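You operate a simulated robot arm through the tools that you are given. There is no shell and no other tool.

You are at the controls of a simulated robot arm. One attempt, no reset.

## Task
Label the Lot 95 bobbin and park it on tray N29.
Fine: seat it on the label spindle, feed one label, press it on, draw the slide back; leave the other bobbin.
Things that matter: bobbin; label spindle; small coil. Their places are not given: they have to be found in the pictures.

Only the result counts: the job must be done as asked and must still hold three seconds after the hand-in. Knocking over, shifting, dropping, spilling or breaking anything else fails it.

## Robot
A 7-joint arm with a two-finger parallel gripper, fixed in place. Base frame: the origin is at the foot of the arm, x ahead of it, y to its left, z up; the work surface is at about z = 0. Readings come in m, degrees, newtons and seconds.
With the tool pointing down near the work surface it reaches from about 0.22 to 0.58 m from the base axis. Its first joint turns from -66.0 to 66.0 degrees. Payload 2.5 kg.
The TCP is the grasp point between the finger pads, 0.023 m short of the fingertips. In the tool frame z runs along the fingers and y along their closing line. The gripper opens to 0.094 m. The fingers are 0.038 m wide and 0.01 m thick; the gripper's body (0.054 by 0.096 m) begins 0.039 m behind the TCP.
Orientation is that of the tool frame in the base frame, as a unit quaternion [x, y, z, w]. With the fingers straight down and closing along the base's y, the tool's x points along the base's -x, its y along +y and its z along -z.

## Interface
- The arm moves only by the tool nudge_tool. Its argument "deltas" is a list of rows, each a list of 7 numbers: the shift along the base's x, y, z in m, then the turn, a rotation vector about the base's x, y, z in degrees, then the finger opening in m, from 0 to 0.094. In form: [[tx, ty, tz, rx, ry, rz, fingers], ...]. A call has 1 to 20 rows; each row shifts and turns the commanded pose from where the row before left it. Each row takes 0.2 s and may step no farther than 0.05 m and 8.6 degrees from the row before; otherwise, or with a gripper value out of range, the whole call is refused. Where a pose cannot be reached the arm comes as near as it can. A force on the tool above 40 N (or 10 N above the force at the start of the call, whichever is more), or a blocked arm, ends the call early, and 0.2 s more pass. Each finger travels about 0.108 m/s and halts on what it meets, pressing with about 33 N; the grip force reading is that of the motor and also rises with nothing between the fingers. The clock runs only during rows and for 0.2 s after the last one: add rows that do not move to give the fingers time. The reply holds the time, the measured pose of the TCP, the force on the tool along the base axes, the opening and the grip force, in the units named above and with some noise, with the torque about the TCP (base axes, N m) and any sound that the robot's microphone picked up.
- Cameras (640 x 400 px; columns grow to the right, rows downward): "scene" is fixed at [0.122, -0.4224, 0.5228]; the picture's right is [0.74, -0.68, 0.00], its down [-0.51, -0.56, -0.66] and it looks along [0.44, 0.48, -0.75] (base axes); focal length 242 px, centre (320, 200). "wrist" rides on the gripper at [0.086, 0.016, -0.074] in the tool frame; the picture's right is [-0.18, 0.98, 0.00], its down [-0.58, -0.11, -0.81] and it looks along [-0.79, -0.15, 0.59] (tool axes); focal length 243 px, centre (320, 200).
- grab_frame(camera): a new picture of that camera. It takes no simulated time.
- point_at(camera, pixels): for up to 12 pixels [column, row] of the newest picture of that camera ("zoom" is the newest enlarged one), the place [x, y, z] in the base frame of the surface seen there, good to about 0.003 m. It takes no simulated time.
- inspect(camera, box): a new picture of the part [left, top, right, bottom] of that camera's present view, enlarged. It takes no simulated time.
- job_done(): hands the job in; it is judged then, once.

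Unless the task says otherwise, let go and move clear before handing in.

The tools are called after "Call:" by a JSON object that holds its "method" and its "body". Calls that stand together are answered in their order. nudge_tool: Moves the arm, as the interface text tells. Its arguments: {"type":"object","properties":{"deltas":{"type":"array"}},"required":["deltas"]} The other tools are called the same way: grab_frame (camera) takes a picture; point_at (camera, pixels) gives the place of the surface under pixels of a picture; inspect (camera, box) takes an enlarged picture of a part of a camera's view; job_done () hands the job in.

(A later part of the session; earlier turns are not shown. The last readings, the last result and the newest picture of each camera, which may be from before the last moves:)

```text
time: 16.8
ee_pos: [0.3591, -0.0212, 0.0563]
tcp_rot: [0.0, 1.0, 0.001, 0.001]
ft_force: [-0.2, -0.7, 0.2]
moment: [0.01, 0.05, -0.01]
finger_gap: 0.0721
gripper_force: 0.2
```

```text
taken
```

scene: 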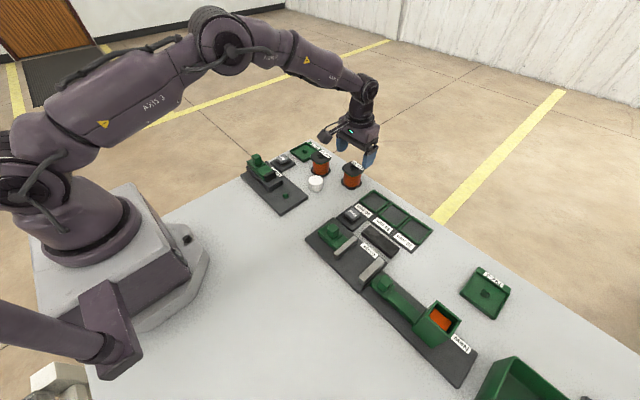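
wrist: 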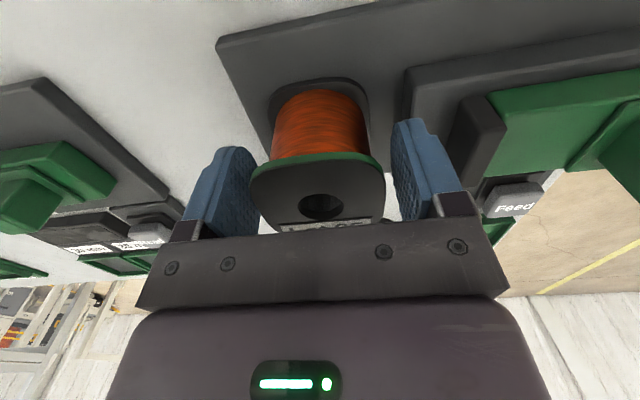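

The fingers are open to 0.072 and clear on both sides. I'll raise straight up and then check the seating.

Call:
{"method": "nudge_tool", "body": {"deltas": [[0, 0, 0.01, 0, 0, 0, 0.072], [0, 0, 0.03, 0, 0, 0, 0.072], [0, 0, 0.04, 0, 0, 0, 0.072], [0, 0, 0.04, 0, 0, 0, 0.072], [0, 0, 0.02, 0, 0, 0, 0.072], [0, 0, 0, 0, 0, 0, 0.072]]}}

Call:
{"method": "grab_frame", "body": {"camera": "wrist"}}

Call:
{"method": "inspect", "body": {"camera": "scene", "box": [237, 140, 333, 220]}}

```text
time: 18.2
ee_pos: [0.3585, -0.0194, 0.1953]
tcp_rot: [0.0, 1.0, -0.001, -0.001]
ft_force: [-0.4, -0.2, 0.0]
moment: [0.02, 0.01, 0.02]
finger_gap: 0.072
gripper_force: 0.0
```

```text
taken
```

wrist: 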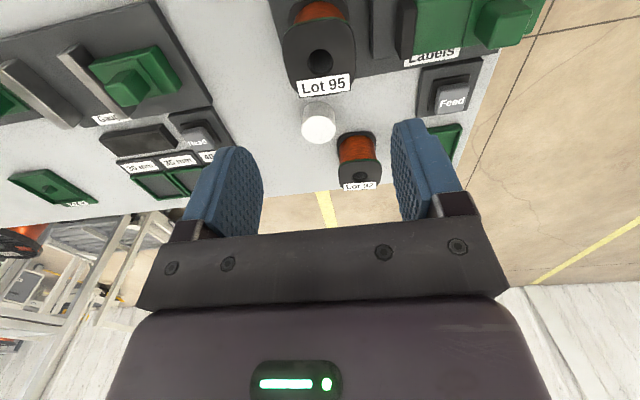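

```text
5.00 times, centred on (285, 180) of scene
```

zoom: 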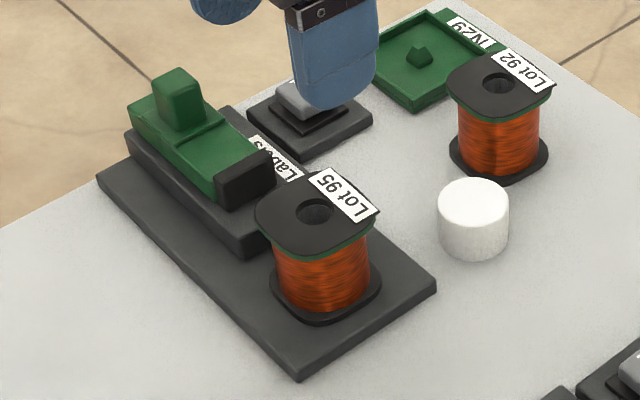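

The Lot 95 bobbin sits flat on the spindle and the slide is still back. Next I'll close the fingers and move above the Feed button at (0.445,0.1115).

Call:
{"method": "nudge_tool", "body": {"deltas": [[0.0171, 0.0264, -0.005, 0, 0, 0, 0.04], [0.0171, 0.0264, -0.015, 0, 0, 0, 0.0], [0.0171, 0.0264, -0.018, 0, 0, 0, 0.0], [0.0171, 0.0263, -0.019, 0, 0, 0, 0.0], [0.017, 0.0263, -0.019, 0, 0, 0, 0.0], [0, 0, 0, 0, 0, 0, 0.0], [0, 0, 0, 0, 0, 0, 0.0]]}}

Call:
{"method": "grab_frame", "body": {"camera": "wrist"}}

Call:
{"method": "inspect", "body": {"camera": "scene", "box": [237, 120, 333, 200]}}

```text
time: 19.8
ee_pos: [0.4439, 0.1119, 0.1208]
tcp_rot: [0.0, 1.0, 0.001, -0.001]
ft_force: [-1.0, -0.1, -0.4]
moment: [-0.02, 0.03, -0.01]
finger_gap: 0.0
gripper_force: 32.9
```

```text
taken
```

wrist: 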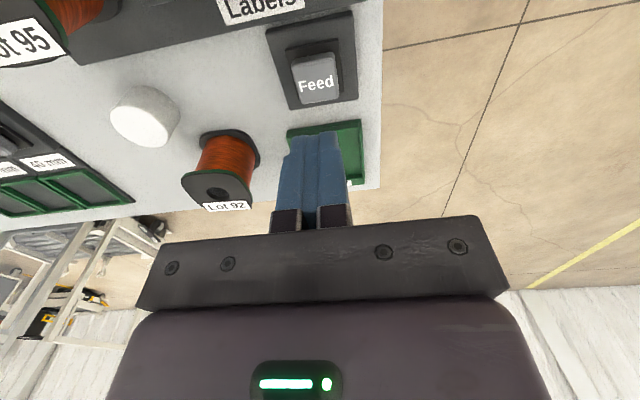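

```text
5.00 times, centred on (285, 160) of scene
```

zoom: 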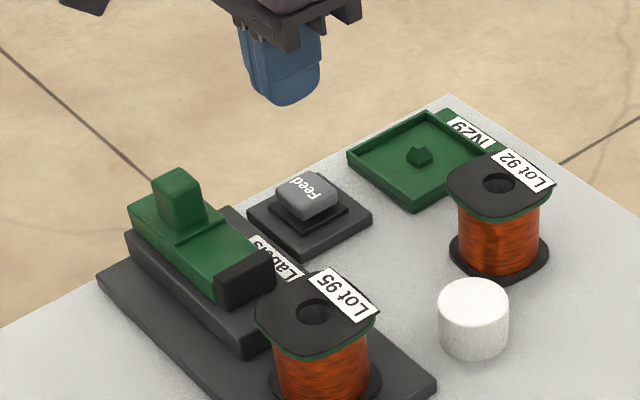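

Feed sits centred under the closed fingertips at (317,82). I'll descend to about 4 mm above it, then press in small steps and listen for a click.

Call:
{"method": "nudge_tool", "body": {"deltas": [[0, 0, -0.025, 0, 0, 0, 0.0], [0, 0, -0.025, 0, 0, 0, 0.0], [0, 0, -0.012, 0, 0, 0, 0.0], [0, 0, 0, 0, 0, 0, 0.0]]}}

Call:
{"method": "inspect", "body": {"camera": "scene", "box": [237, 120, 333, 200]}}

```text
time: 20.8
ee_pos: [0.4447, 0.1131, 0.059]
tcp_rot: [-0.001, 1.0, -0.001, 0.0]
ft_force: [0.0, -0.5, 0.3]
moment: [0.0, 0.02, 0.01]
finger_gap: 0.0
gripper_force: 33.7
```

```text
5.00 times, centred on (285, 160) of scene
```

zoom: 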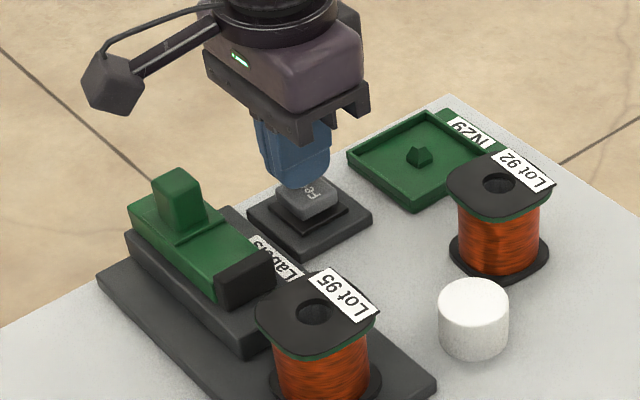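

The fingertips hover just above the button, and the camera is well clear of the knob. I'll press slowly now.

Call:
{"method": "nudge_tool", "body": {"deltas": [[0, 0, -0.003, 0, 0, 0, 0.0], [0, 0, -0.002, 0, 0, 0, 0.0], [0, 0, -0.001, 0, 0, 0, 0.0]]}}

```text
time: 21.6
ee_pos: [0.4446, 0.1119, 0.0533]
tcp_rot: [0.0, 1.0, 0.001, 0.001]
ft_force: [0.8, 0.5, 0.4]
moment: [-0.02, 0.01, -0.02]
finger_gap: 0.0
gripper_force: 32.9
```

Call:
{"method": "nudge_tool", "body": {"deltas": [[0, 0, -0.001, 0, 0, 0, 0.0], [0, 0, -0.001, 0, 0, 0, 0.0]]}}

```text
time: 22.2
ee_pos: [0.4442, 0.1114, 0.0504]
tcp_rot: [0.0, 1.0, 0.001, 0.0]
ft_force: [0.1, 0.5, 1.3]
moment: [0.01, 0.0, 0.0]
finger_gap: 0.0
gripper_force: 33.0
```

The force has only begun to rise (1.3 N) at z≈0.050, and there's no click yet. I'll keep pressing.

Call:
{"method": "nudge_tool", "body": {"deltas": [[0, 0, -0.001, 0, 0, 0, 0.0], [0, 0, -0.001, 0, 0, 0, 0.0]]}}

```text
time: 22.8
ee_pos: [0.4452, 0.1106, 0.0474]
tcp_rot: [-0.001, 1.0, 0.0, 0.0]
ft_force: [-0.3, 0.1, 2.3]
moment: [-0.02, 0.01, 0.0]
finger_gap: 0.0001
gripper_force: 33.0
heard: click
```

The microphone heard one click, so Feed registered once. I'll lift straight off without pressing again and look at the slide pad for the label.

Call:
{"method": "nudge_tool", "body": {"deltas": [[0, 0, 0.01, 0, 0, 0, 0.0], [0, 0, 0.03, 0, 0, 0, 0.0], [0, 0, 0.04, 0, 0, 0, 0.0], [0, 0, 0.03, 0, 0, 0, 0.0], [0, 0, 0, 0, 0, 0, 0.0]]}}

Call:
{"method": "inspect", "body": {"camera": "scene", "box": [237, 135, 333, 215]}}

```text
time: 24.0
ee_pos: [0.4462, 0.1127, 0.1581]
tcp_rot: [0.0, 1.0, 0.0, 0.0]
ft_force: [0.3, 0.6, 0.0]
moment: [-0.04, 0.04, 0.02]
finger_gap: 0.0
gripper_force: 33.2
```

```text
5.00 times, centred on (285, 175) of scene
```

zoom: 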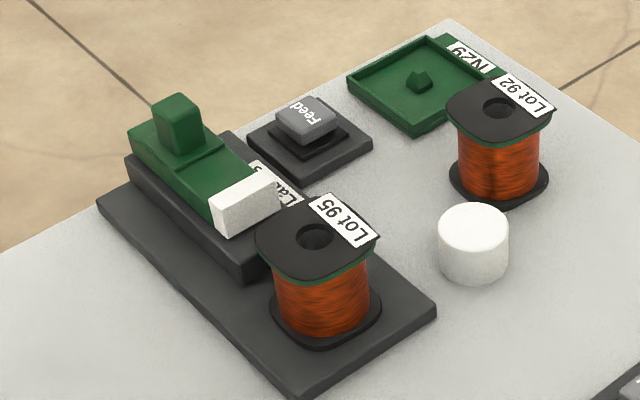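

The pad face turned white, so one label is loaded. I'll open the fingers and move over the slide knob at (0.359,0.111).

Call:
{"method": "nudge_tool", "body": {"deltas": [[-0.03, 0, 0, 0, 0, 0, 0.03], [-0.03, 0, -0.01, 0, 0, 0, 0.052], [-0.026, -0.0005, -0.018, 0, 0, 0, 0.052], [0, 0, 0, 0, 0, 0, 0.052], [0, 0, 0, 0, 0, 0, 0.052]]}}

Call:
{"method": "grab_frame", "body": {"camera": "wrist"}}

Call:
{"method": "inspect", "body": {"camera": "scene", "box": [237, 125, 333, 205]}}

```text
time: 25.2
ee_pos: [0.3598, 0.1115, 0.132]
tcp_rot: [0.001, 1.0, 0.0, 0.001]
ft_force: [0.4, -0.4, 0.6]
moment: [0.01, -0.01, -0.01]
finger_gap: 0.0518
gripper_force: 0.1
```

```text
taken
```

wrist: 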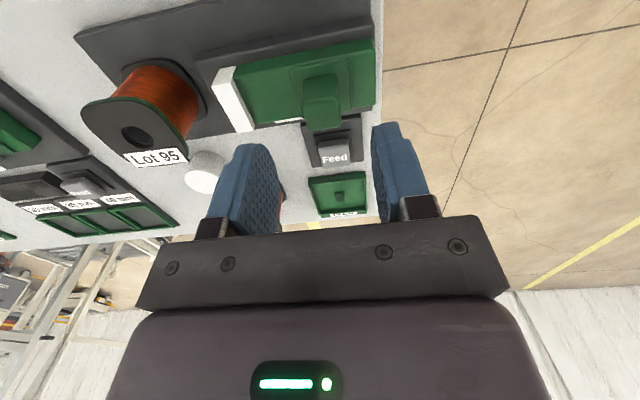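

```text
5.00 times, centred on (285, 165) of scene
```

zoom: 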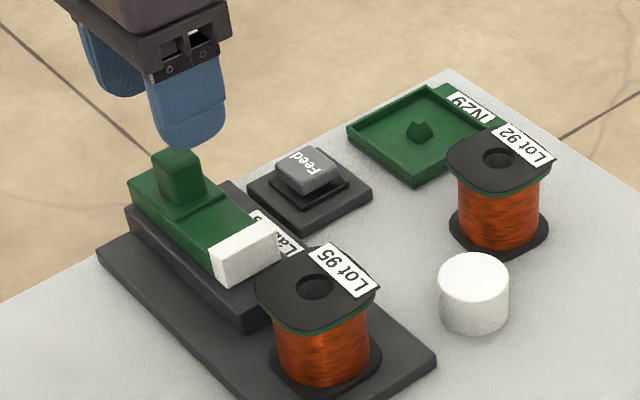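

Checking the knob's alignment between the fingers before going down.

Call:
{"method": "inspect", "body": {"camera": "wrist", "box": [260, 40, 400, 140]}}

Call:
{"method": "point_at", "body": {"camera": "zoom", "pixels": [[270, 300], [300, 270], [330, 300], [290, 340], [320, 340], [270, 370], [345, 370], [300, 370], [360, 260], [255, 260], [260, 340], [310, 310]]}}

```text
4.00 times, centred on (330, 90) of wrist
```

zoom: 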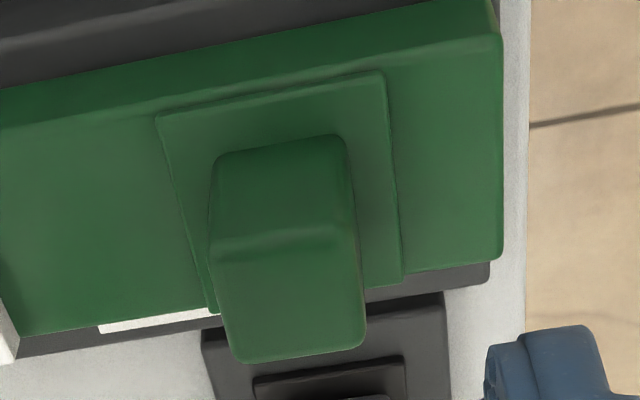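

```text
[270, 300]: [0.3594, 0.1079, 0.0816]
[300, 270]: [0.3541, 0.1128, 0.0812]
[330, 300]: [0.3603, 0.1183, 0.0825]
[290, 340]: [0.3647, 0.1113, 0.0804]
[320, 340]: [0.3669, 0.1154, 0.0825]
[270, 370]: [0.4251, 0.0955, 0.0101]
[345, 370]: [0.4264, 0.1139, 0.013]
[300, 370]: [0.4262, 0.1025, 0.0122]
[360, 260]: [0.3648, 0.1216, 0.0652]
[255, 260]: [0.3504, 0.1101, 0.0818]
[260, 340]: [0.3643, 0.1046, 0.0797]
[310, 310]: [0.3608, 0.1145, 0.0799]
```

The knob is centred at (0.359,0.1115). I'll descend so the fingertips flank it at z≈0.061, just above the collar, and then close.

Call:
{"method": "nudge_tool", "body": {"deltas": [[0, 0.0005, -0.02, 0, 0, 0, 0.052], [0, 0, -0.02, 0, 0, 0, 0.052], [0, 0, -0.006, 0, 0, 0, 0.052], [0, 0, 0, 0, 0, 0, 0.052]]}}

Call:
{"method": "inspect", "body": {"camera": "scene", "box": [237, 125, 333, 205]}}

```text
time: 26.2
ee_pos: [0.3593, 0.1108, 0.0847]
tcp_rot: [-0.001, 1.0, 0.0, 0.0]
ft_force: [0.0, -0.6, 0.5]
moment: [-0.02, 0.0, -0.03]
finger_gap: 0.052
gripper_force: 0.0
```

```text
5.00 times, centred on (285, 165) of scene
```

zoom: 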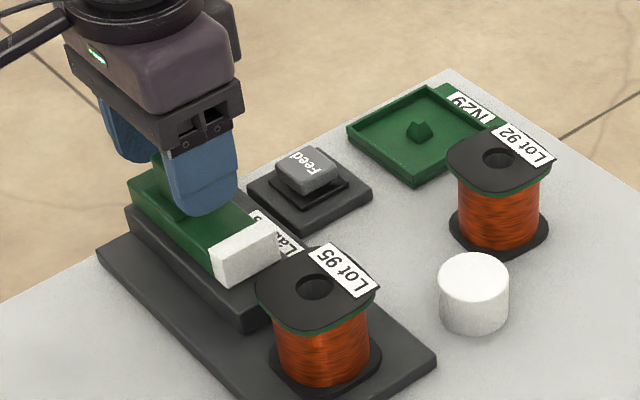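

The fingers flank the knob without contact. I'll close on it gently.

Call:
{"method": "nudge_tool", "body": {"deltas": [[0, 0, 0, 0, 0, 0, 0.035], [0, 0, 0, 0, 0, 0, 0.025], [0, 0, 0, 0, 0, 0, 0.015], [0, 0, 0, 0, 0, 0, 0.01], [0, 0, 0, 0, 0, 0, 0.01]]}}

```text
time: 27.4
ee_pos: [0.359, 0.1117, 0.0848]
tcp_rot: [0.0, 1.0, 0.0, 0.0]
ft_force: [-0.3, 2.0, -1.6]
moment: [0.15, -0.51, 0.03]
finger_gap: 0.0221
gripper_force: 44.8
```

The knob is gripped at a 0.022 m gap. I'll push the slide toward the bobbin (-y), first 30 mm and then in small steps.

Call:
{"method": "nudge_tool", "body": {"deltas": [[0, -0.008, 0, 0, 0, 0, 0.01], [0, -0.008, 0, 0, 0, 0, 0.01], [0, -0.008, 0, 0, 0, 0, 0.01], [0, -0.006, 0, 0, 0, 0, 0.01]]}}

Call:
{"method": "inspect", "body": {"camera": "scene", "box": [237, 135, 333, 215]}}

```text
time: 28.4
ee_pos: [0.3587, 0.0816, 0.0858]
tcp_rot: [0.0, 1.0, 0.0, 0.0]
ft_force: [6.9, 1.3, 4.7]
moment: [-0.2, 1.43, 0.11]
finger_gap: 0.0219
gripper_force: 45.2
```

```text
5.00 times, centred on (285, 175) of scene
```

zoom: 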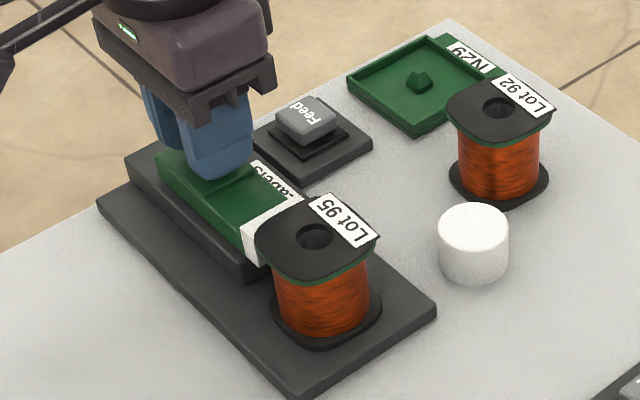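

The slide tracks the gripper and the label pad is close to the coil. I'll advance in 2–3 mm steps and watch the -y reaction.

Call:
{"method": "nudge_tool", "body": {"deltas": [[0, -0.003, 0, 0, 0, 0, 0.01], [0, -0.002, 0, 0, 0, 0, 0.01]]}}

Call:
{"method": "nudge_tool", "body": {"deltas": [[0, -0.002, 0, 0, 0, 0, 0.01]]}}

```text
time: 29.0
ee_pos: [0.3596, 0.0763, 0.0851]
tcp_rot: [-0.001, 1.0, 0.0, 0.001]
ft_force: [3.9, 1.8, 18.4]
moment: [-0.19, 1.31, 0.01]
finger_gap: 0.0219
gripper_force: 44.5
```

```text
time: 29.4
ee_pos: [0.359, 0.0739, 0.0839]
tcp_rot: [0.0, 1.0, 0.001, 0.002]
ft_force: [-2.0, 2.0, 39.2]
moment: [-0.21, 0.9, -0.12]
finger_gap: 0.0218
gripper_force: 45.0
```

The vertical force is building to 39 N while the y reaction is only 2 N, so I'm leaning down on the slide. I'll raise the command slightly to relieve it before pushing further.

Call:
{"method": "nudge_tool", "body": {"deltas": [[0, 0, 0.001, 0, 0, 0, 0.01], [0, 0, 0, 0, 0, 0, 0.01]]}}

Call:
{"method": "inspect", "body": {"camera": "scene", "box": [237, 135, 333, 215]}}

```text
time: 30.0
ee_pos: [0.3594, 0.0744, 0.086]
tcp_rot: [0.0, 1.0, 0.0, 0.002]
ft_force: [2.3, 1.6, 17.0]
moment: [0.29, -0.67, 0.04]
finger_gap: 0.0218
gripper_force: 44.8
```

```text
5.00 times, centred on (285, 175) of scene
```

zoom: 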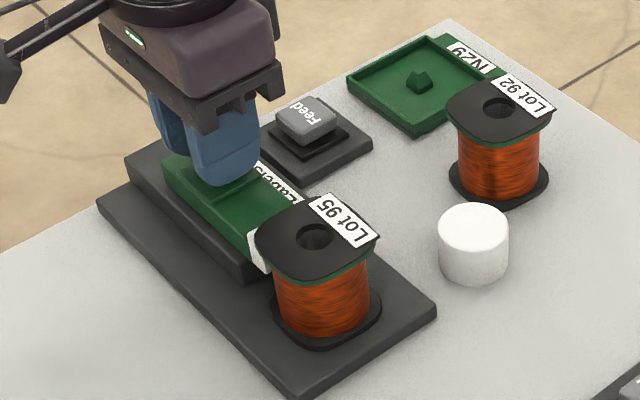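

The vertical force is down to 17 N. I'll relieve a bit more and continue the push in roughly 1 mm steps.

Call:
{"method": "nudge_tool", "body": {"deltas": [[0, 0, 0.0008, 0, 0, 0, 0.01], [0, -0.001, 0, 0, 0, 0, 0.01]]}}

Call:
{"method": "nudge_tool", "body": {"deltas": [[0, -0.001, 0, 0, 0, 0, 0.01], [0, 0, 0, 0, 0, 0, 0.01]]}}

```text
time: 30.6
ee_pos: [0.3595, 0.0736, 0.0844]
tcp_rot: [-0.001, 1.0, 0.0, 0.001]
ft_force: [15.1, 0.9, -20.9]
moment: [0.02, -1.23, 0.17]
finger_gap: 0.0217
gripper_force: 44.6
```

```text
time: 31.1
ee_pos: [0.3592, 0.0728, 0.0841]
tcp_rot: [0.0, 1.0, 0.0, 0.001]
ft_force: [5.1, 0.5, -3.8]
moment: [0.06, 0.81, 0.04]
finger_gap: 0.022
gripper_force: 45.4
stopped in row 2: the force on the tool passed its limit at 41 N (the readings are from after the stop); the commanded pose is now the measured one
```

The call stopped at 41 N, probably from cross-axis stiffness of the tight grip, since the y reading is only 0.5 N. I'll open the fingers slightly so the knob floats between them; then pushing loads only the y axis. I'll look again after that.

Call:
{"method": "nudge_tool", "body": {"deltas": [[0, 0, 0, 0, 0, 0, 0.026], [0, 0, 0, 0, 0, 0, 0.03], [0, 0, 0, 0, 0, 0, 0.03]]}}

Call:
{"method": "inspect", "body": {"camera": "scene", "box": [253, 155, 317, 205]}}

Call:
{"method": "grab_frame", "body": {"camera": "wrist"}}

```text
time: 31.9
ee_pos: [0.3595, 0.0712, 0.0859]
tcp_rot: [0.0, 1.0, -0.001, 0.001]
ft_force: [0.0, -0.6, 0.5]
moment: [0.0, 0.0, 0.0]
finger_gap: 0.0303
gripper_force: 0.1
```

```text
8.00 times, centred on (285, 180) of scene
```

zoom: 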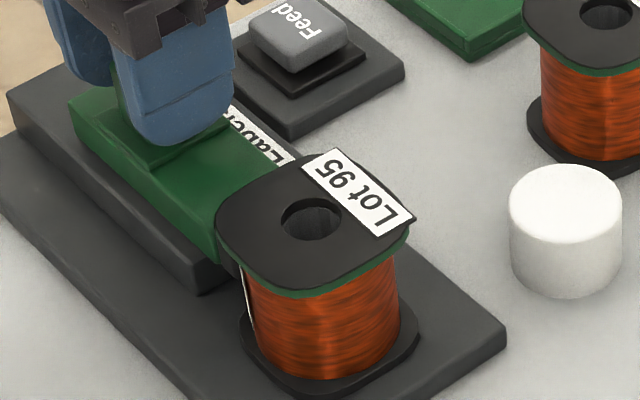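

```text
taken
```

wrist: 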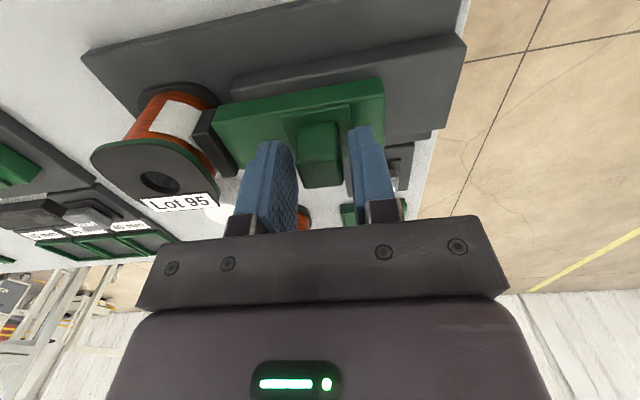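

The pad is dark again and a white label shows on the coil at about (180,118), so it has transferred. I'll enlarge to confirm it's fully pressed on.

Call:
{"method": "inspect", "body": {"camera": "wrist", "box": [80, 70, 280, 225]}}

Call:
{"method": "inspect", "body": {"camera": "wrist", "box": [140, 80, 250, 160]}}

```text
2.58 times, centred on (180, 148) of wrist
```

zoom: 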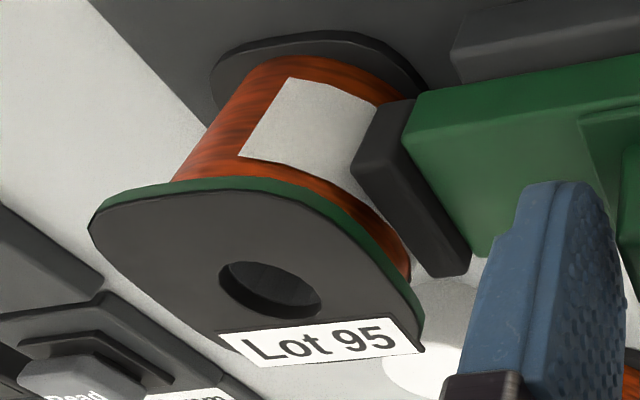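

```text
5.00 times, centred on (195, 120) of wrist
```

zoom: 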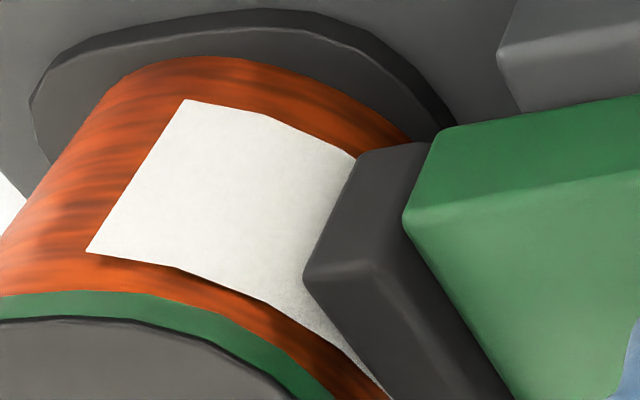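

The label lies flat, wrapped on the coil under the pad. Now I'll draw the slide back (+y); the -y finger will catch the knob and pull it.

Call:
{"method": "nudge_tool", "body": {"deltas": [[0, 0.004, 0, 0, 0, 0, 0.03], [0, 0.006, 0, 0, 0, 0, 0.03], [0, 0.008, 0, 0, 0, 0, 0.03], [0, 0.008, 0, 0, 0, 0, 0.03], [0, 0.008, 0, 0, 0, 0, 0.03], [0, 0.004, 0, 0, 0, 0, 0.03], [0, 0, 0, 0, 0, 0, 0.03]]}}

Call:
{"method": "inspect", "body": {"camera": "scene", "box": [237, 135, 333, 215]}}

```text
time: 33.5
ee_pos: [0.3588, 0.1118, 0.0846]
tcp_rot: [-0.001, 1.0, -0.001, 0.001]
ft_force: [0.5, -0.3, -0.9]
moment: [0.03, -0.03, -0.01]
finger_gap: 0.0305
gripper_force: 0.6
```

```text
5.00 times, centred on (285, 175) of scene
```

zoom: 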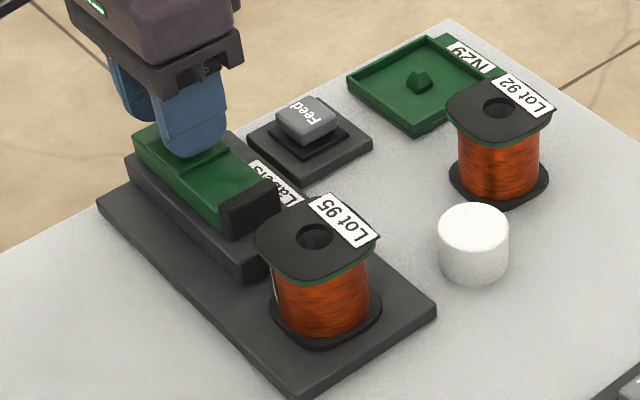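

The slide is back to within about 4 mm of its original place. I'll continue until the back stop is felt.

Call:
{"method": "nudge_tool", "body": {"deltas": [[0, 0.002, 0, 0, 0, 0, 0.03], [0, 0.002, 0, 0, 0, 0, 0.03], [0, 0, 0, 0, 0, 0, 0.03]]}}

Call:
{"method": "inspect", "body": {"camera": "scene", "box": [237, 135, 333, 215]}}

```text
time: 34.3
ee_pos: [0.3581, 0.1147, 0.0855]
tcp_rot: [-0.001, 1.0, 0.0, 0.001]
ft_force: [-1.6, -1.2, 0.6]
moment: [-0.05, 0.0, -0.03]
finger_gap: 0.0307
gripper_force: 1.0
```

```text
5.00 times, centred on (285, 175) of scene
```

zoom: 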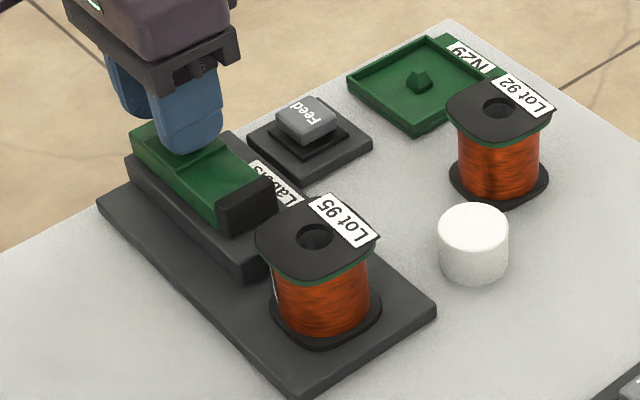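

Nearly home, and no stop felt yet. I'll nudge a little further.

Call:
{"method": "nudge_tool", "body": {"deltas": [[0, 0.0015, 0, 0, 0, 0, 0.03], [0, 0.0015, 0, 0, 0, 0, 0.03], [0, 0, 0, 0, 0, 0, 0.03]]}}

Call:
{"method": "inspect", "body": {"camera": "scene", "box": [237, 135, 333, 215]}}

Call:
{"method": "point_at", "body": {"camera": "zoom", "pixels": [[240, 212], [250, 208], [230, 215], [245, 190], [235, 220], [260, 200], [130, 133], [200, 180], [220, 185], [250, 180], [225, 205], [262, 215]]}}

```text
time: 35.1
ee_pos: [0.3591, 0.1182, 0.0846]
tcp_rot: [0.001, 1.0, 0.0, 0.001]
ft_force: [-0.7, -4.3, 1.5]
moment: [-0.06, 0.1, 0.04]
finger_gap: 0.032
gripper_force: 2.5
```

```text
5.00 times, centred on (285, 175) of scene
```

zoom: 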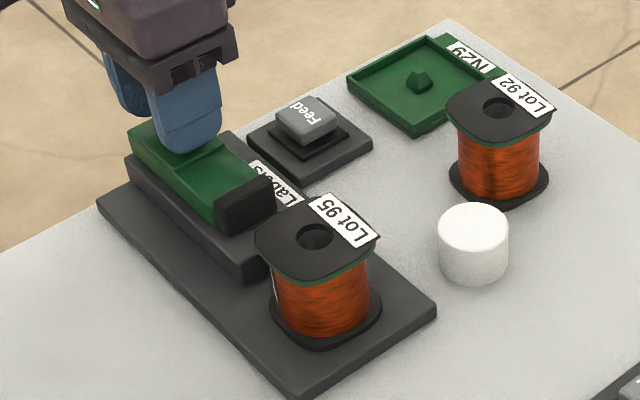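

```text
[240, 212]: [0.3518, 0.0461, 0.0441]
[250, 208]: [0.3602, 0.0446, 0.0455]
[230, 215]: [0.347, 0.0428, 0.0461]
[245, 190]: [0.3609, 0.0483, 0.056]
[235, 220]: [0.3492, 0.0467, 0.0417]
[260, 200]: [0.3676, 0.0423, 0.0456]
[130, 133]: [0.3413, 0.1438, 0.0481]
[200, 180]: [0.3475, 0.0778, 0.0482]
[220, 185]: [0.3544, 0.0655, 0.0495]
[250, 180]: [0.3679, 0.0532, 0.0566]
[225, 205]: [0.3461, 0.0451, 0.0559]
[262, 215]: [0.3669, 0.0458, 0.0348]
```

There's a -4.3 N reaction and the finger is being pushed open, so the slide is against its back stop and home. I'll unload, open and lift off the knob.

Call:
{"method": "nudge_tool", "body": {"deltas": [[0, -0.003, 0, 0, 0, 0, 0.04], [0, -0.002, 0, 0, 0, 0, 0.05], [0, 0, 0, 0, 0, 0, 0.05], [0, 0, 0.02, 0, 0, 0, 0.05], [0, 0, 0.04, 0, 0, 0, 0.05], [0, 0, 0.04, 0, 0, 0, 0.05], [0, 0, 0, 0, 0, 0, 0.05]]}}

Call:
{"method": "inspect", "body": {"camera": "scene", "box": [237, 135, 333, 215]}}

Call:
{"method": "grab_frame", "body": {"camera": "wrist"}}

```text
time: 36.7
ee_pos: [0.3611, 0.1135, 0.1852]
tcp_rot: [0.001, 1.0, 0.0, 0.001]
ft_force: [0.5, 0.7, -0.2]
moment: [-0.02, -0.03, 0.0]
finger_gap: 0.0502
gripper_force: 0.1
```

```text
5.00 times, centred on (285, 175) of scene
```

zoom: 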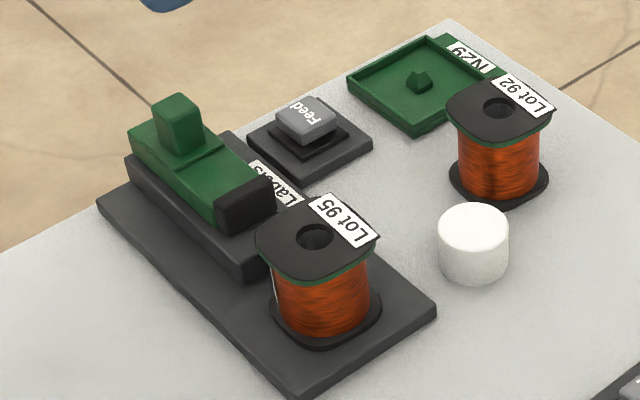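

```text
taken
```

wrist: 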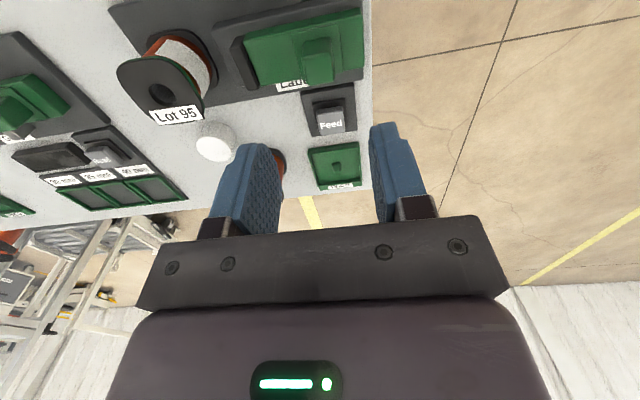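

The slide is home, just as it was before, and the label is visible on the coil at wrist (190,55). I'll move back over the bobbin and re-measure it before grasping.

Call:
{"method": "nudge_tool", "body": {"deltas": [[0, -0.033, 0, 0, 0, 0, 0.06], [0, -0.033, 0, 0, 0, 0, 0.072], [0, -0.034, -0.015, 0, 0, 0, 0.072], [0, -0.034, -0.02, 0, 0, 0, 0.072], [0, 0, 0, 0, 0, 0, 0.072], [0, 0, 0, 0, 0, 0, 0.072]]}}

Call:
{"method": "nudge_tool", "body": {"deltas": [[0, 0, 0, 0, 0, 0, 0.072]]}}

Call:
{"method": "inspect", "body": {"camera": "wrist", "box": [240, 50, 400, 150]}}

Call:
{"method": "grab_frame", "body": {"camera": "wrist"}}

```text
time: 38.1
ee_pos: [0.3589, -0.0209, 0.1499]
tcp_rot: [-0.001, 1.0, 0.0, 0.001]
ft_force: [-0.5, 0.3, 0.3]
moment: [-0.02, 0.0, -0.01]
finger_gap: 0.0718
gripper_force: 0.0
```

```text
time: 38.5
ee_pos: [0.3591, -0.0211, 0.1508]
tcp_rot: [0.0, 1.0, 0.0, 0.001]
ft_force: [-0.1, 0.9, -0.2]
moment: [0.02, -0.03, 0.02]
finger_gap: 0.072
gripper_force: 0.0
```

```text
4.00 times, centred on (320, 100) of wrist
```

zoom: 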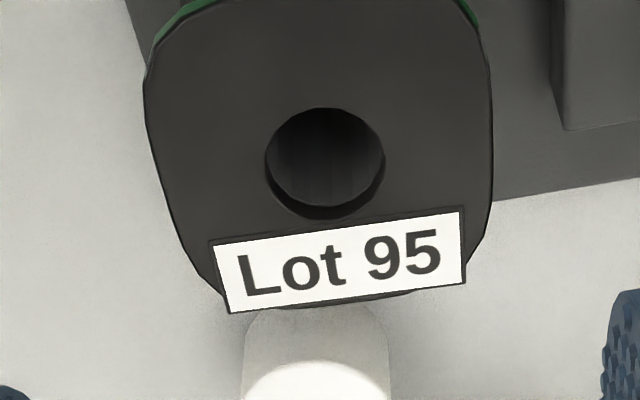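

```text
taken
```

wrist: 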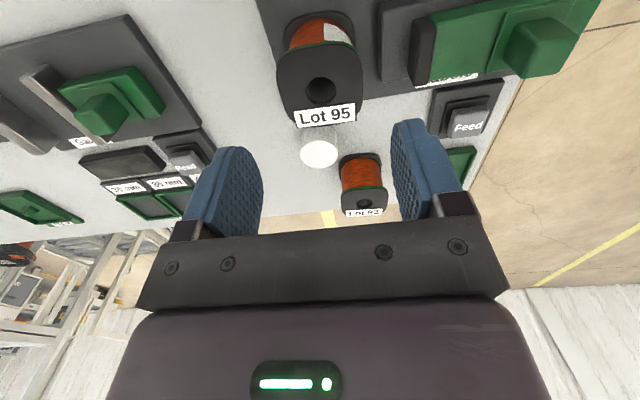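

The bobbin is still square in the view, with the hole at zoom (325,160). I'll measure the rim and flange sides.

Call:
{"method": "point_at", "body": {"camera": "zoom", "pixels": [[260, 155], [390, 160], [325, 101], [325, 224], [155, 100], [483, 100], [155, 130], [485, 130], [285, 105], [365, 210], [365, 108], [285, 210]]}}

Call:
{"method": "point_at", "body": {"camera": "zoom", "pixels": [[218, 250], [455, 218], [232, 305], [460, 275], [340, 60], [250, 60], [430, 60], [150, 110], [488, 110], [200, 60], [470, 180], [180, 180]]}}

```text
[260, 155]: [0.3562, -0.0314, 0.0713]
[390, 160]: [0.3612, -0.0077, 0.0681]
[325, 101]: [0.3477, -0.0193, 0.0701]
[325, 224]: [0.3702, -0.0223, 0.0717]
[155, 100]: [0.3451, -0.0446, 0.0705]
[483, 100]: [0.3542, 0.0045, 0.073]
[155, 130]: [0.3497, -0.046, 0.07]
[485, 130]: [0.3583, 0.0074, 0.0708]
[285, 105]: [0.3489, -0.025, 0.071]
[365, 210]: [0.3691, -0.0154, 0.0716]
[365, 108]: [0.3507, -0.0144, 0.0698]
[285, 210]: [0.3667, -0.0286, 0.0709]
```

```text
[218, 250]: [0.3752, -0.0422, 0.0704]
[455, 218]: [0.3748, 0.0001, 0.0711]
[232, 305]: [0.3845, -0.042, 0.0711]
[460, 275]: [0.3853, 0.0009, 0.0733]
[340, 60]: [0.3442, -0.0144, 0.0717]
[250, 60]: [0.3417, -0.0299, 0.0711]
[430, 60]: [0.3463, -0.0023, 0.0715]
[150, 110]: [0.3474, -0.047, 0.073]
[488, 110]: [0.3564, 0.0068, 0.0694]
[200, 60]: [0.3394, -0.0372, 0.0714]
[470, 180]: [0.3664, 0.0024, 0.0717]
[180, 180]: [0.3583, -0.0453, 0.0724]
```

The bobbin centre is (0.3588,-0.0205) with zero yaw, directly below the TCP. I'll descend to the same grasp height on the flange as before.

Call:
{"method": "nudge_tool", "body": {"deltas": [[0, 0.0003, -0.03, 0, 0, 0, 0.072], [0, 0, -0.03, 0, 0, 0, 0.072], [0, 0, -0.024, 0, 0, 0, 0.072], [0, 0, -0.009, 0, 0, 0, 0.072], [0, 0, 0, 0, 0, 0, 0.072]]}}

Call:
{"method": "grab_frame", "body": {"camera": "wrist"}}

```text
time: 39.7
ee_pos: [0.3598, -0.0202, 0.0576]
tcp_rot: [0.0, 1.0, 0.0, 0.001]
ft_force: [-1.0, -0.1, 0.1]
moment: [-0.01, 0.02, 0.0]
finger_gap: 0.072
gripper_force: 0.1
```

```text
taken
```

wrist: 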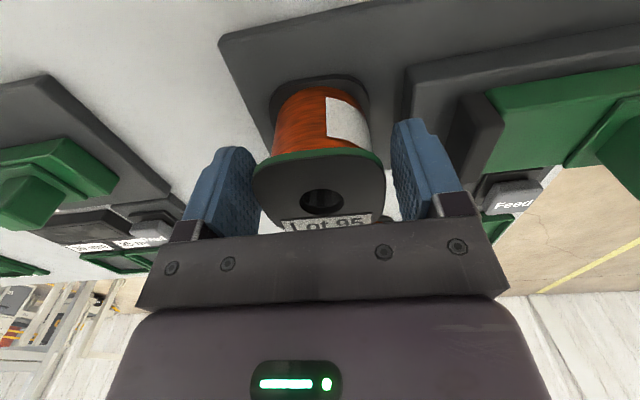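

The flange sits between the fingers and the label is clear of the pads. I'll close on the flange.

Call:
{"method": "nudge_tool", "body": {"deltas": [[0, 0, 0, 0, 0, 0, 0.064], [0, 0, 0, 0, 0, 0, 0.058], [0, 0, 0, 0, 0, 0, 0.045], [0, 0, 0, 0, 0, 0, 0.04], [0, 0, 0, 0, 0, 0, 0.04]]}}

Call:
{"method": "grab_frame", "body": {"camera": "wrist"}}

```text
time: 40.9
ee_pos: [0.3596, -0.0207, 0.0584]
tcp_rot: [0.001, 1.0, 0.0, 0.001]
ft_force: [0.4, 1.2, -0.7]
moment: [-0.01, 0.02, 0.02]
finger_gap: 0.0558
gripper_force: 33.4
```

```text
taken
```

wrist: 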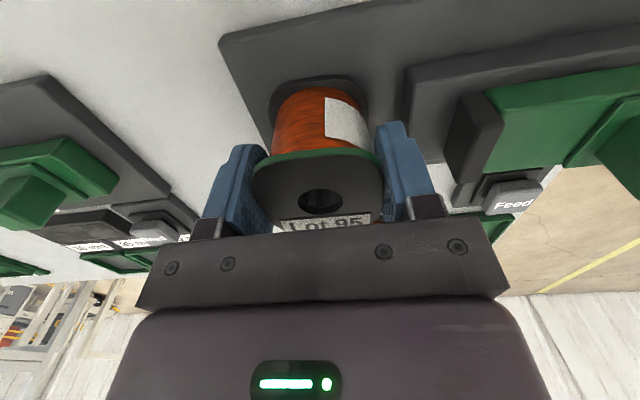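

Gripped at 33 N with a 0.0558 m gap. I'll lift straight off the spindle.

Call:
{"method": "nudge_tool", "body": {"deltas": [[0, 0, 0.008, 0, 0, 0, 0.04], [0, 0, 0.015, 0, 0, 0, 0.04], [0, 0, 0.025, 0, 0, 0, 0.04], [0, 0, 0.035, 0, 0, 0, 0.04], [0, 0, 0.027, 0, 0, 0, 0.04], [0, 0, 0, 0, 0, 0, 0.04]]}}

Call:
{"method": "grab_frame", "body": {"camera": "wrist"}}

Call:
{"method": "inspect", "body": {"camera": "scene", "box": [237, 120, 333, 210]}}

```text
time: 42.3
ee_pos: [0.36, -0.02, 0.1679]
tcp_rot: [0.0, 1.0, 0.001, 0.0]
ft_force: [0.6, 0.3, -2.9]
moment: [0.02, 0.0, 0.06]
finger_gap: 0.0554
gripper_force: 32.8
```

```text
taken
```

wrist: 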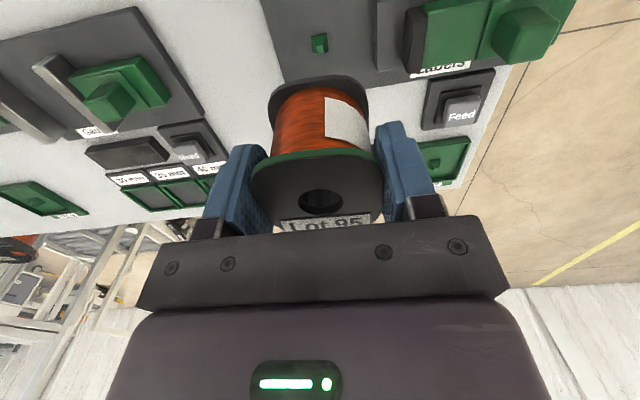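

```text
4.44 times, centred on (285, 165) of scene
```

zoom: 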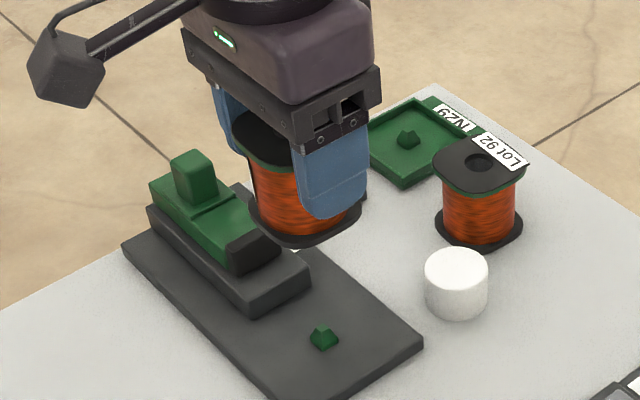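

The bobbin is up with its label intact, and the peg is empty behind it. I'll carry it over N29, well above Lot 92 and the button.

Call:
{"method": "nudge_tool", "body": {"deltas": [[0.0293, 0.0208, 0, 0, 0, 0, 0.04], [0.0293, 0.0208, 0, 0, 0, 0, 0.04], [0.0293, 0.0208, 0, 0, 0, 0, 0.04], [0.0293, 0.0208, 0, 0, 0, 0, 0.04], [0.0293, 0.0208, -0.01, 0, 0, 0, 0.04], [0.0293, 0.0208, -0.02, 0, 0, 0, 0.04], [0, 0, 0, 0, 0, 0, 0.04], [0, 0, 0, 0, 0, 0, 0.04]]}}

Call:
{"method": "nudge_tool", "body": {"deltas": [[0, 0, 0, 0, 0, 0, 0.04]]}}

Call:
{"method": "grab_frame", "body": {"camera": "wrist"}}

Call:
{"method": "inspect", "body": {"camera": "scene", "box": [261, 100, 357, 180]}}

```text
time: 44.1
ee_pos: [0.5357, 0.1037, 0.1354]
tcp_rot: [0.0, 1.0, 0.0, 0.001]
ft_force: [0.6, 0.2, -3.9]
moment: [-0.03, -0.03, 0.0]
finger_gap: 0.0557
gripper_force: 32.5
```

```text
time: 44.5
ee_pos: [0.5353, 0.1045, 0.136]
tcp_rot: [0.001, 1.0, 0.0, 0.0]
ft_force: [0.0, 0.0, -3.2]
moment: [0.02, 0.0, 0.0]
finger_gap: 0.0555
gripper_force: 33.1
```

```text
taken
```

wrist: 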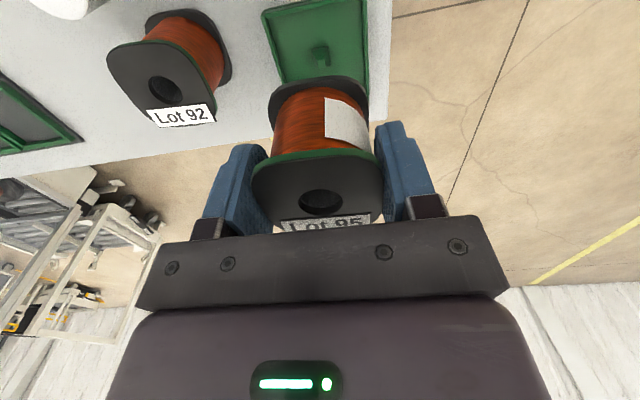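

```text
5.00 times, centred on (309, 140) of scene
```

zoom: 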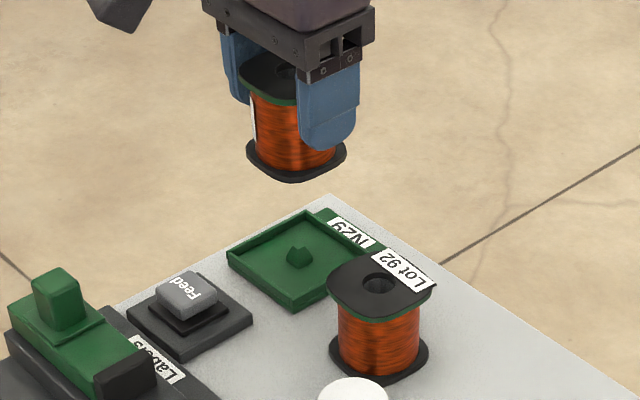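

The peg is visible at wrist (320,55) just beyond the hanging bobbin. I'll measure the peg and the hole together in this view.

Call:
{"method": "inspect", "body": {"camera": "wrist", "box": [288, 30, 352, 80]}}

Call:
{"method": "point_at", "body": {"camera": "wrist", "pixels": [[297, 202], [346, 202], [321, 186], [321, 218], [293, 202], [350, 202], [321, 184], [321, 219], [303, 188], [339, 215], [339, 188], [303, 216]]}}

```text
8.00 times, centred on (320, 55) of wrist
```

zoom: 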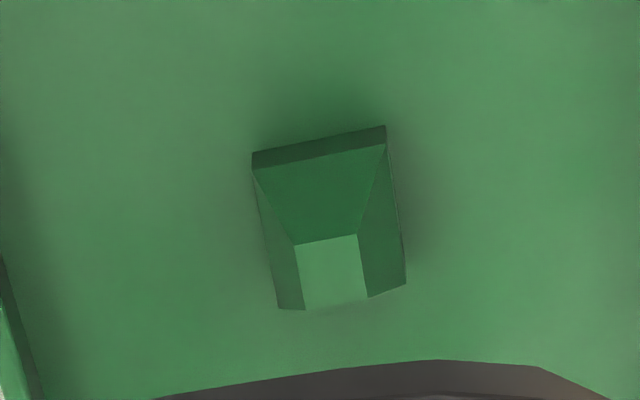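

```text
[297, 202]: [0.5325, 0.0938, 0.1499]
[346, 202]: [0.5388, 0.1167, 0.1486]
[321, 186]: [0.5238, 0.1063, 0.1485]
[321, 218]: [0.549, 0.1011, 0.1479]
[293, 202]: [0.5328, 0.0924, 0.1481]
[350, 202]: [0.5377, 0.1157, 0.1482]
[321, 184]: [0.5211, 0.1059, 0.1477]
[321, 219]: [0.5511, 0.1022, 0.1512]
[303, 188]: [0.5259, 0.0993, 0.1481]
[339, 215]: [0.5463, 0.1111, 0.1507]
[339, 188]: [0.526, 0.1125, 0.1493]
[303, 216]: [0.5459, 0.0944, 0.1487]
```

Call:
{"method": "point_at", "body": {"camera": "zoom", "pixels": [[332, 272], [320, 272], [345, 272], [332, 260], [332, 285], [320, 260], [345, 260], [320, 285], [345, 285], [332, 250], [332, 266], [332, 278]]}}

```text
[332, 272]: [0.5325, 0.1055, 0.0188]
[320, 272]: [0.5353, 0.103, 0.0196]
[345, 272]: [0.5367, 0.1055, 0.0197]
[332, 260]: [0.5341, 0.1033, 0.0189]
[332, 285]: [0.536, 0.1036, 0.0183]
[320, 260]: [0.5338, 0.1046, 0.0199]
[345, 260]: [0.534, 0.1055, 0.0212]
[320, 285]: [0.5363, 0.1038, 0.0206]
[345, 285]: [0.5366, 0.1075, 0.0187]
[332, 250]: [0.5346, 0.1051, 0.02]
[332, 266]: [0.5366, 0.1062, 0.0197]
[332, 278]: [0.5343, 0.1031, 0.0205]
```

The hole (0.5359,0.1043) and the peg (0.5351,0.1047) are within 1 mm. I'll apply that small correction and lower to just above the peg tip.

Call:
{"method": "nudge_tool", "body": {"deltas": [[-0.0008, 0.0004, -0.02, 0, 0, 0, 0.04], [0, 0, -0.02, 0, 0, 0, 0.04], [0, 0, -0.018, 0, 0, 0, 0.04], [0, 0, -0.006, 0, 0, 0, 0.04], [0, 0, 0, 0, 0, 0, 0.04]]}}

Call:
{"method": "inspect", "body": {"camera": "scene", "box": [261, 110, 357, 190]}}

Call:
{"method": "grab_frame", "body": {"camera": "wrist"}}

```text
time: 45.7
ee_pos: [0.5353, 0.1036, 0.0715]
tcp_rot: [-0.001, 1.0, 0.0, 0.001]
ft_force: [-0.8, -1.0, -3.4]
moment: [0.04, 0.07, -0.02]
finger_gap: 0.0555
gripper_force: 32.8
```

```text
5.00 times, centred on (309, 150) of scene
```

zoom: 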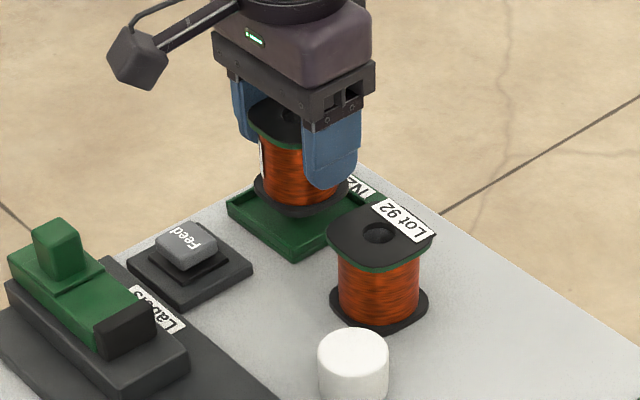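

```text
taken
```

wrist: 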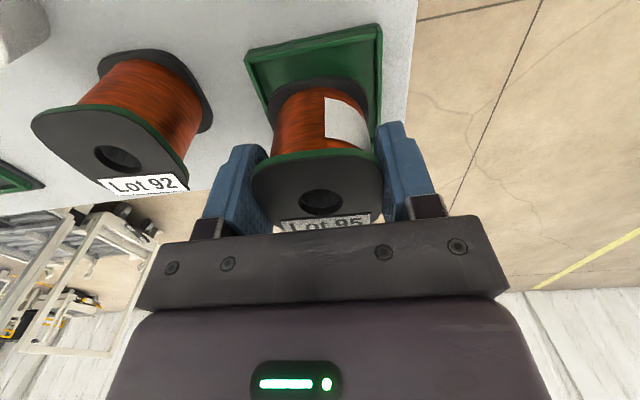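

The bobbin is positioned over the tray, and the gap to Lot 92 is good. I'll continue down in small steps.

Call:
{"method": "nudge_tool", "body": {"deltas": [[0, 0, -0.004, 0, 0, 0, 0.04], [0, 0, -0.004, 0, 0, 0, 0.04], [0, 0, -0.004, 0, 0, 0, 0.04], [0, 0, 0, 0, 0, 0, 0.04]]}}

Call:
{"method": "nudge_tool", "body": {"deltas": [[0, 0, -0.002, 0, 0, 0, 0.04], [0, 0, -0.0015, 0, 0, 0, 0.04], [0, 0, 0, 0, 0, 0, 0.04]]}}

```text
time: 46.7
ee_pos: [0.5351, 0.1036, 0.0616]
tcp_rot: [0.001, 1.0, 0.0, 0.0]
ft_force: [0.1, 0.2, -3.6]
moment: [-0.02, 0.01, -0.01]
finger_gap: 0.0555
gripper_force: 32.6
```

```text
time: 47.5
ee_pos: [0.5354, 0.1039, 0.0568]
tcp_rot: [0.0, 1.0, 0.0, 0.001]
ft_force: [0.2, -0.2, -3.3]
moment: [0.01, -0.02, 0.04]
finger_gap: 0.0556
gripper_force: 33.0
```

The underside is now below the peg tip with no side force. I'll go down in 1 mm steps until I feel the tray floor.

Call:
{"method": "nudge_tool", "body": {"deltas": [[0, 0, -0.001, 0, 0, 0, 0.04], [0, 0, 0, 0, 0, 0, 0.04]]}}

Call:
{"method": "nudge_tool", "body": {"deltas": [[0, 0, -0.001, 0, 0, 0, 0.04], [0, 0, 0, 0, 0, 0, 0.04]]}}

```text
time: 48.1
ee_pos: [0.5344, 0.1045, 0.0557]
tcp_rot: [0.0, 1.0, 0.0, 0.001]
ft_force: [0.4, -0.7, -2.9]
moment: [0.0, -0.01, -0.01]
finger_gap: 0.0556
gripper_force: 32.9
```

```text
time: 48.7
ee_pos: [0.5346, 0.1045, 0.055]
tcp_rot: [0.001, 1.0, 0.0, 0.0]
ft_force: [-0.7, -0.4, -3.5]
moment: [-0.03, -0.03, 0.0]
finger_gap: 0.0556
gripper_force: 33.2
```

Call:
{"method": "nudge_tool", "body": {"deltas": [[0, 0, -0.001, 0, 0, 0, 0.04], [0, 0, 0, 0, 0, 0, 0.04]]}}

Call:
{"method": "nudge_tool", "body": {"deltas": [[0, 0, -0.0007, 0, 0, 0, 0.04], [0, 0, 0, 0, 0, 0, 0.04]]}}

```text
time: 49.3
ee_pos: [0.5352, 0.1044, 0.0541]
tcp_rot: [0.0, 1.0, 0.001, 0.001]
ft_force: [-0.3, -0.2, -3.3]
moment: [0.0, -0.01, -0.01]
finger_gap: 0.0557
gripper_force: 33.1
```

```text
time: 49.9
ee_pos: [0.5352, 0.1049, 0.0533]
tcp_rot: [0.0, 1.0, 0.0, 0.001]
ft_force: [1.2, 0.2, -2.8]
moment: [0.04, -0.02, 0.0]
finger_gap: 0.0556
gripper_force: 33.4
```

There's still no floor contact at z≈0.0533. I'll keep stepping down gently.

Call:
{"method": "nudge_tool", "body": {"deltas": [[0, 0, -0.0007, 0, 0, 0, 0.04], [0, 0, 0, 0, 0, 0, 0.04]]}}

Call:
{"method": "nudge_tool", "body": {"deltas": [[0, 0, -0.0007, 0, 0, 0, 0.04], [0, 0, 0, 0, 0, 0, 0.04]]}}

```text
time: 50.5
ee_pos: [0.5342, 0.1043, 0.0535]
tcp_rot: [0.0, 1.0, 0.0, 0.001]
ft_force: [0.0, -1.2, -2.6]
moment: [-0.04, -0.01, -0.02]
finger_gap: 0.0557
gripper_force: 33.1
```

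```text
time: 51.1
ee_pos: [0.5356, 0.1047, 0.0527]
tcp_rot: [0.0, 1.0, 0.0, 0.001]
ft_force: [-2.2, 1.0, 4.7]
moment: [-0.15, 0.14, -0.11]
finger_gap: 0.0554
gripper_force: 32.6
```

Floor contact: the reading flipped from -3 to +4.7 N. I'll release gently.

Call:
{"method": "nudge_tool", "body": {"deltas": [[0, 0, 0, 0, 0, 0, 0.055], [0, 0, 0, 0, 0, 0, 0.058], [0, 0, 0, 0, 0, 0, 0.064], [0, 0, 0, 0, 0, 0, 0.074], [0, 0, 0, 0, 0, 0, 0.074]]}}

Call:
{"method": "grab_frame", "body": {"camera": "wrist"}}

Call:
{"method": "inspect", "body": {"camera": "scene", "box": [261, 110, 357, 190]}}

```text
time: 52.3
ee_pos: [0.5356, 0.1029, 0.0518]
tcp_rot: [0.0, 1.0, 0.0, 0.002]
ft_force: [-0.3, -0.1, 0.1]
moment: [-0.01, 0.01, 0.0]
finger_gap: 0.0741
gripper_force: 0.1
```

```text
taken
```

wrist: 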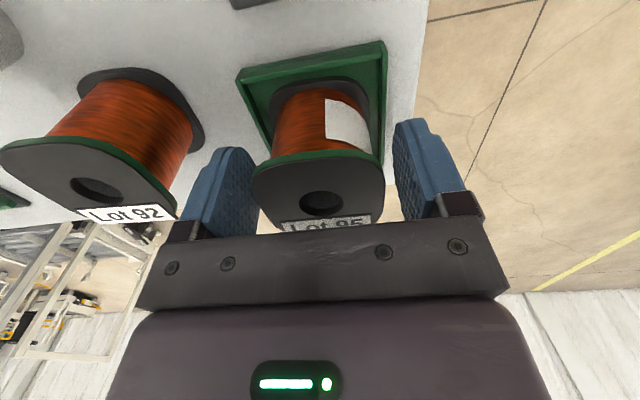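

```text
5.00 times, centred on (309, 150) of scene
```

zoom: 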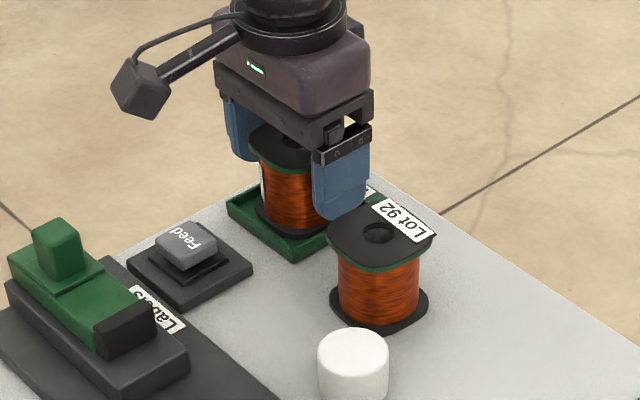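

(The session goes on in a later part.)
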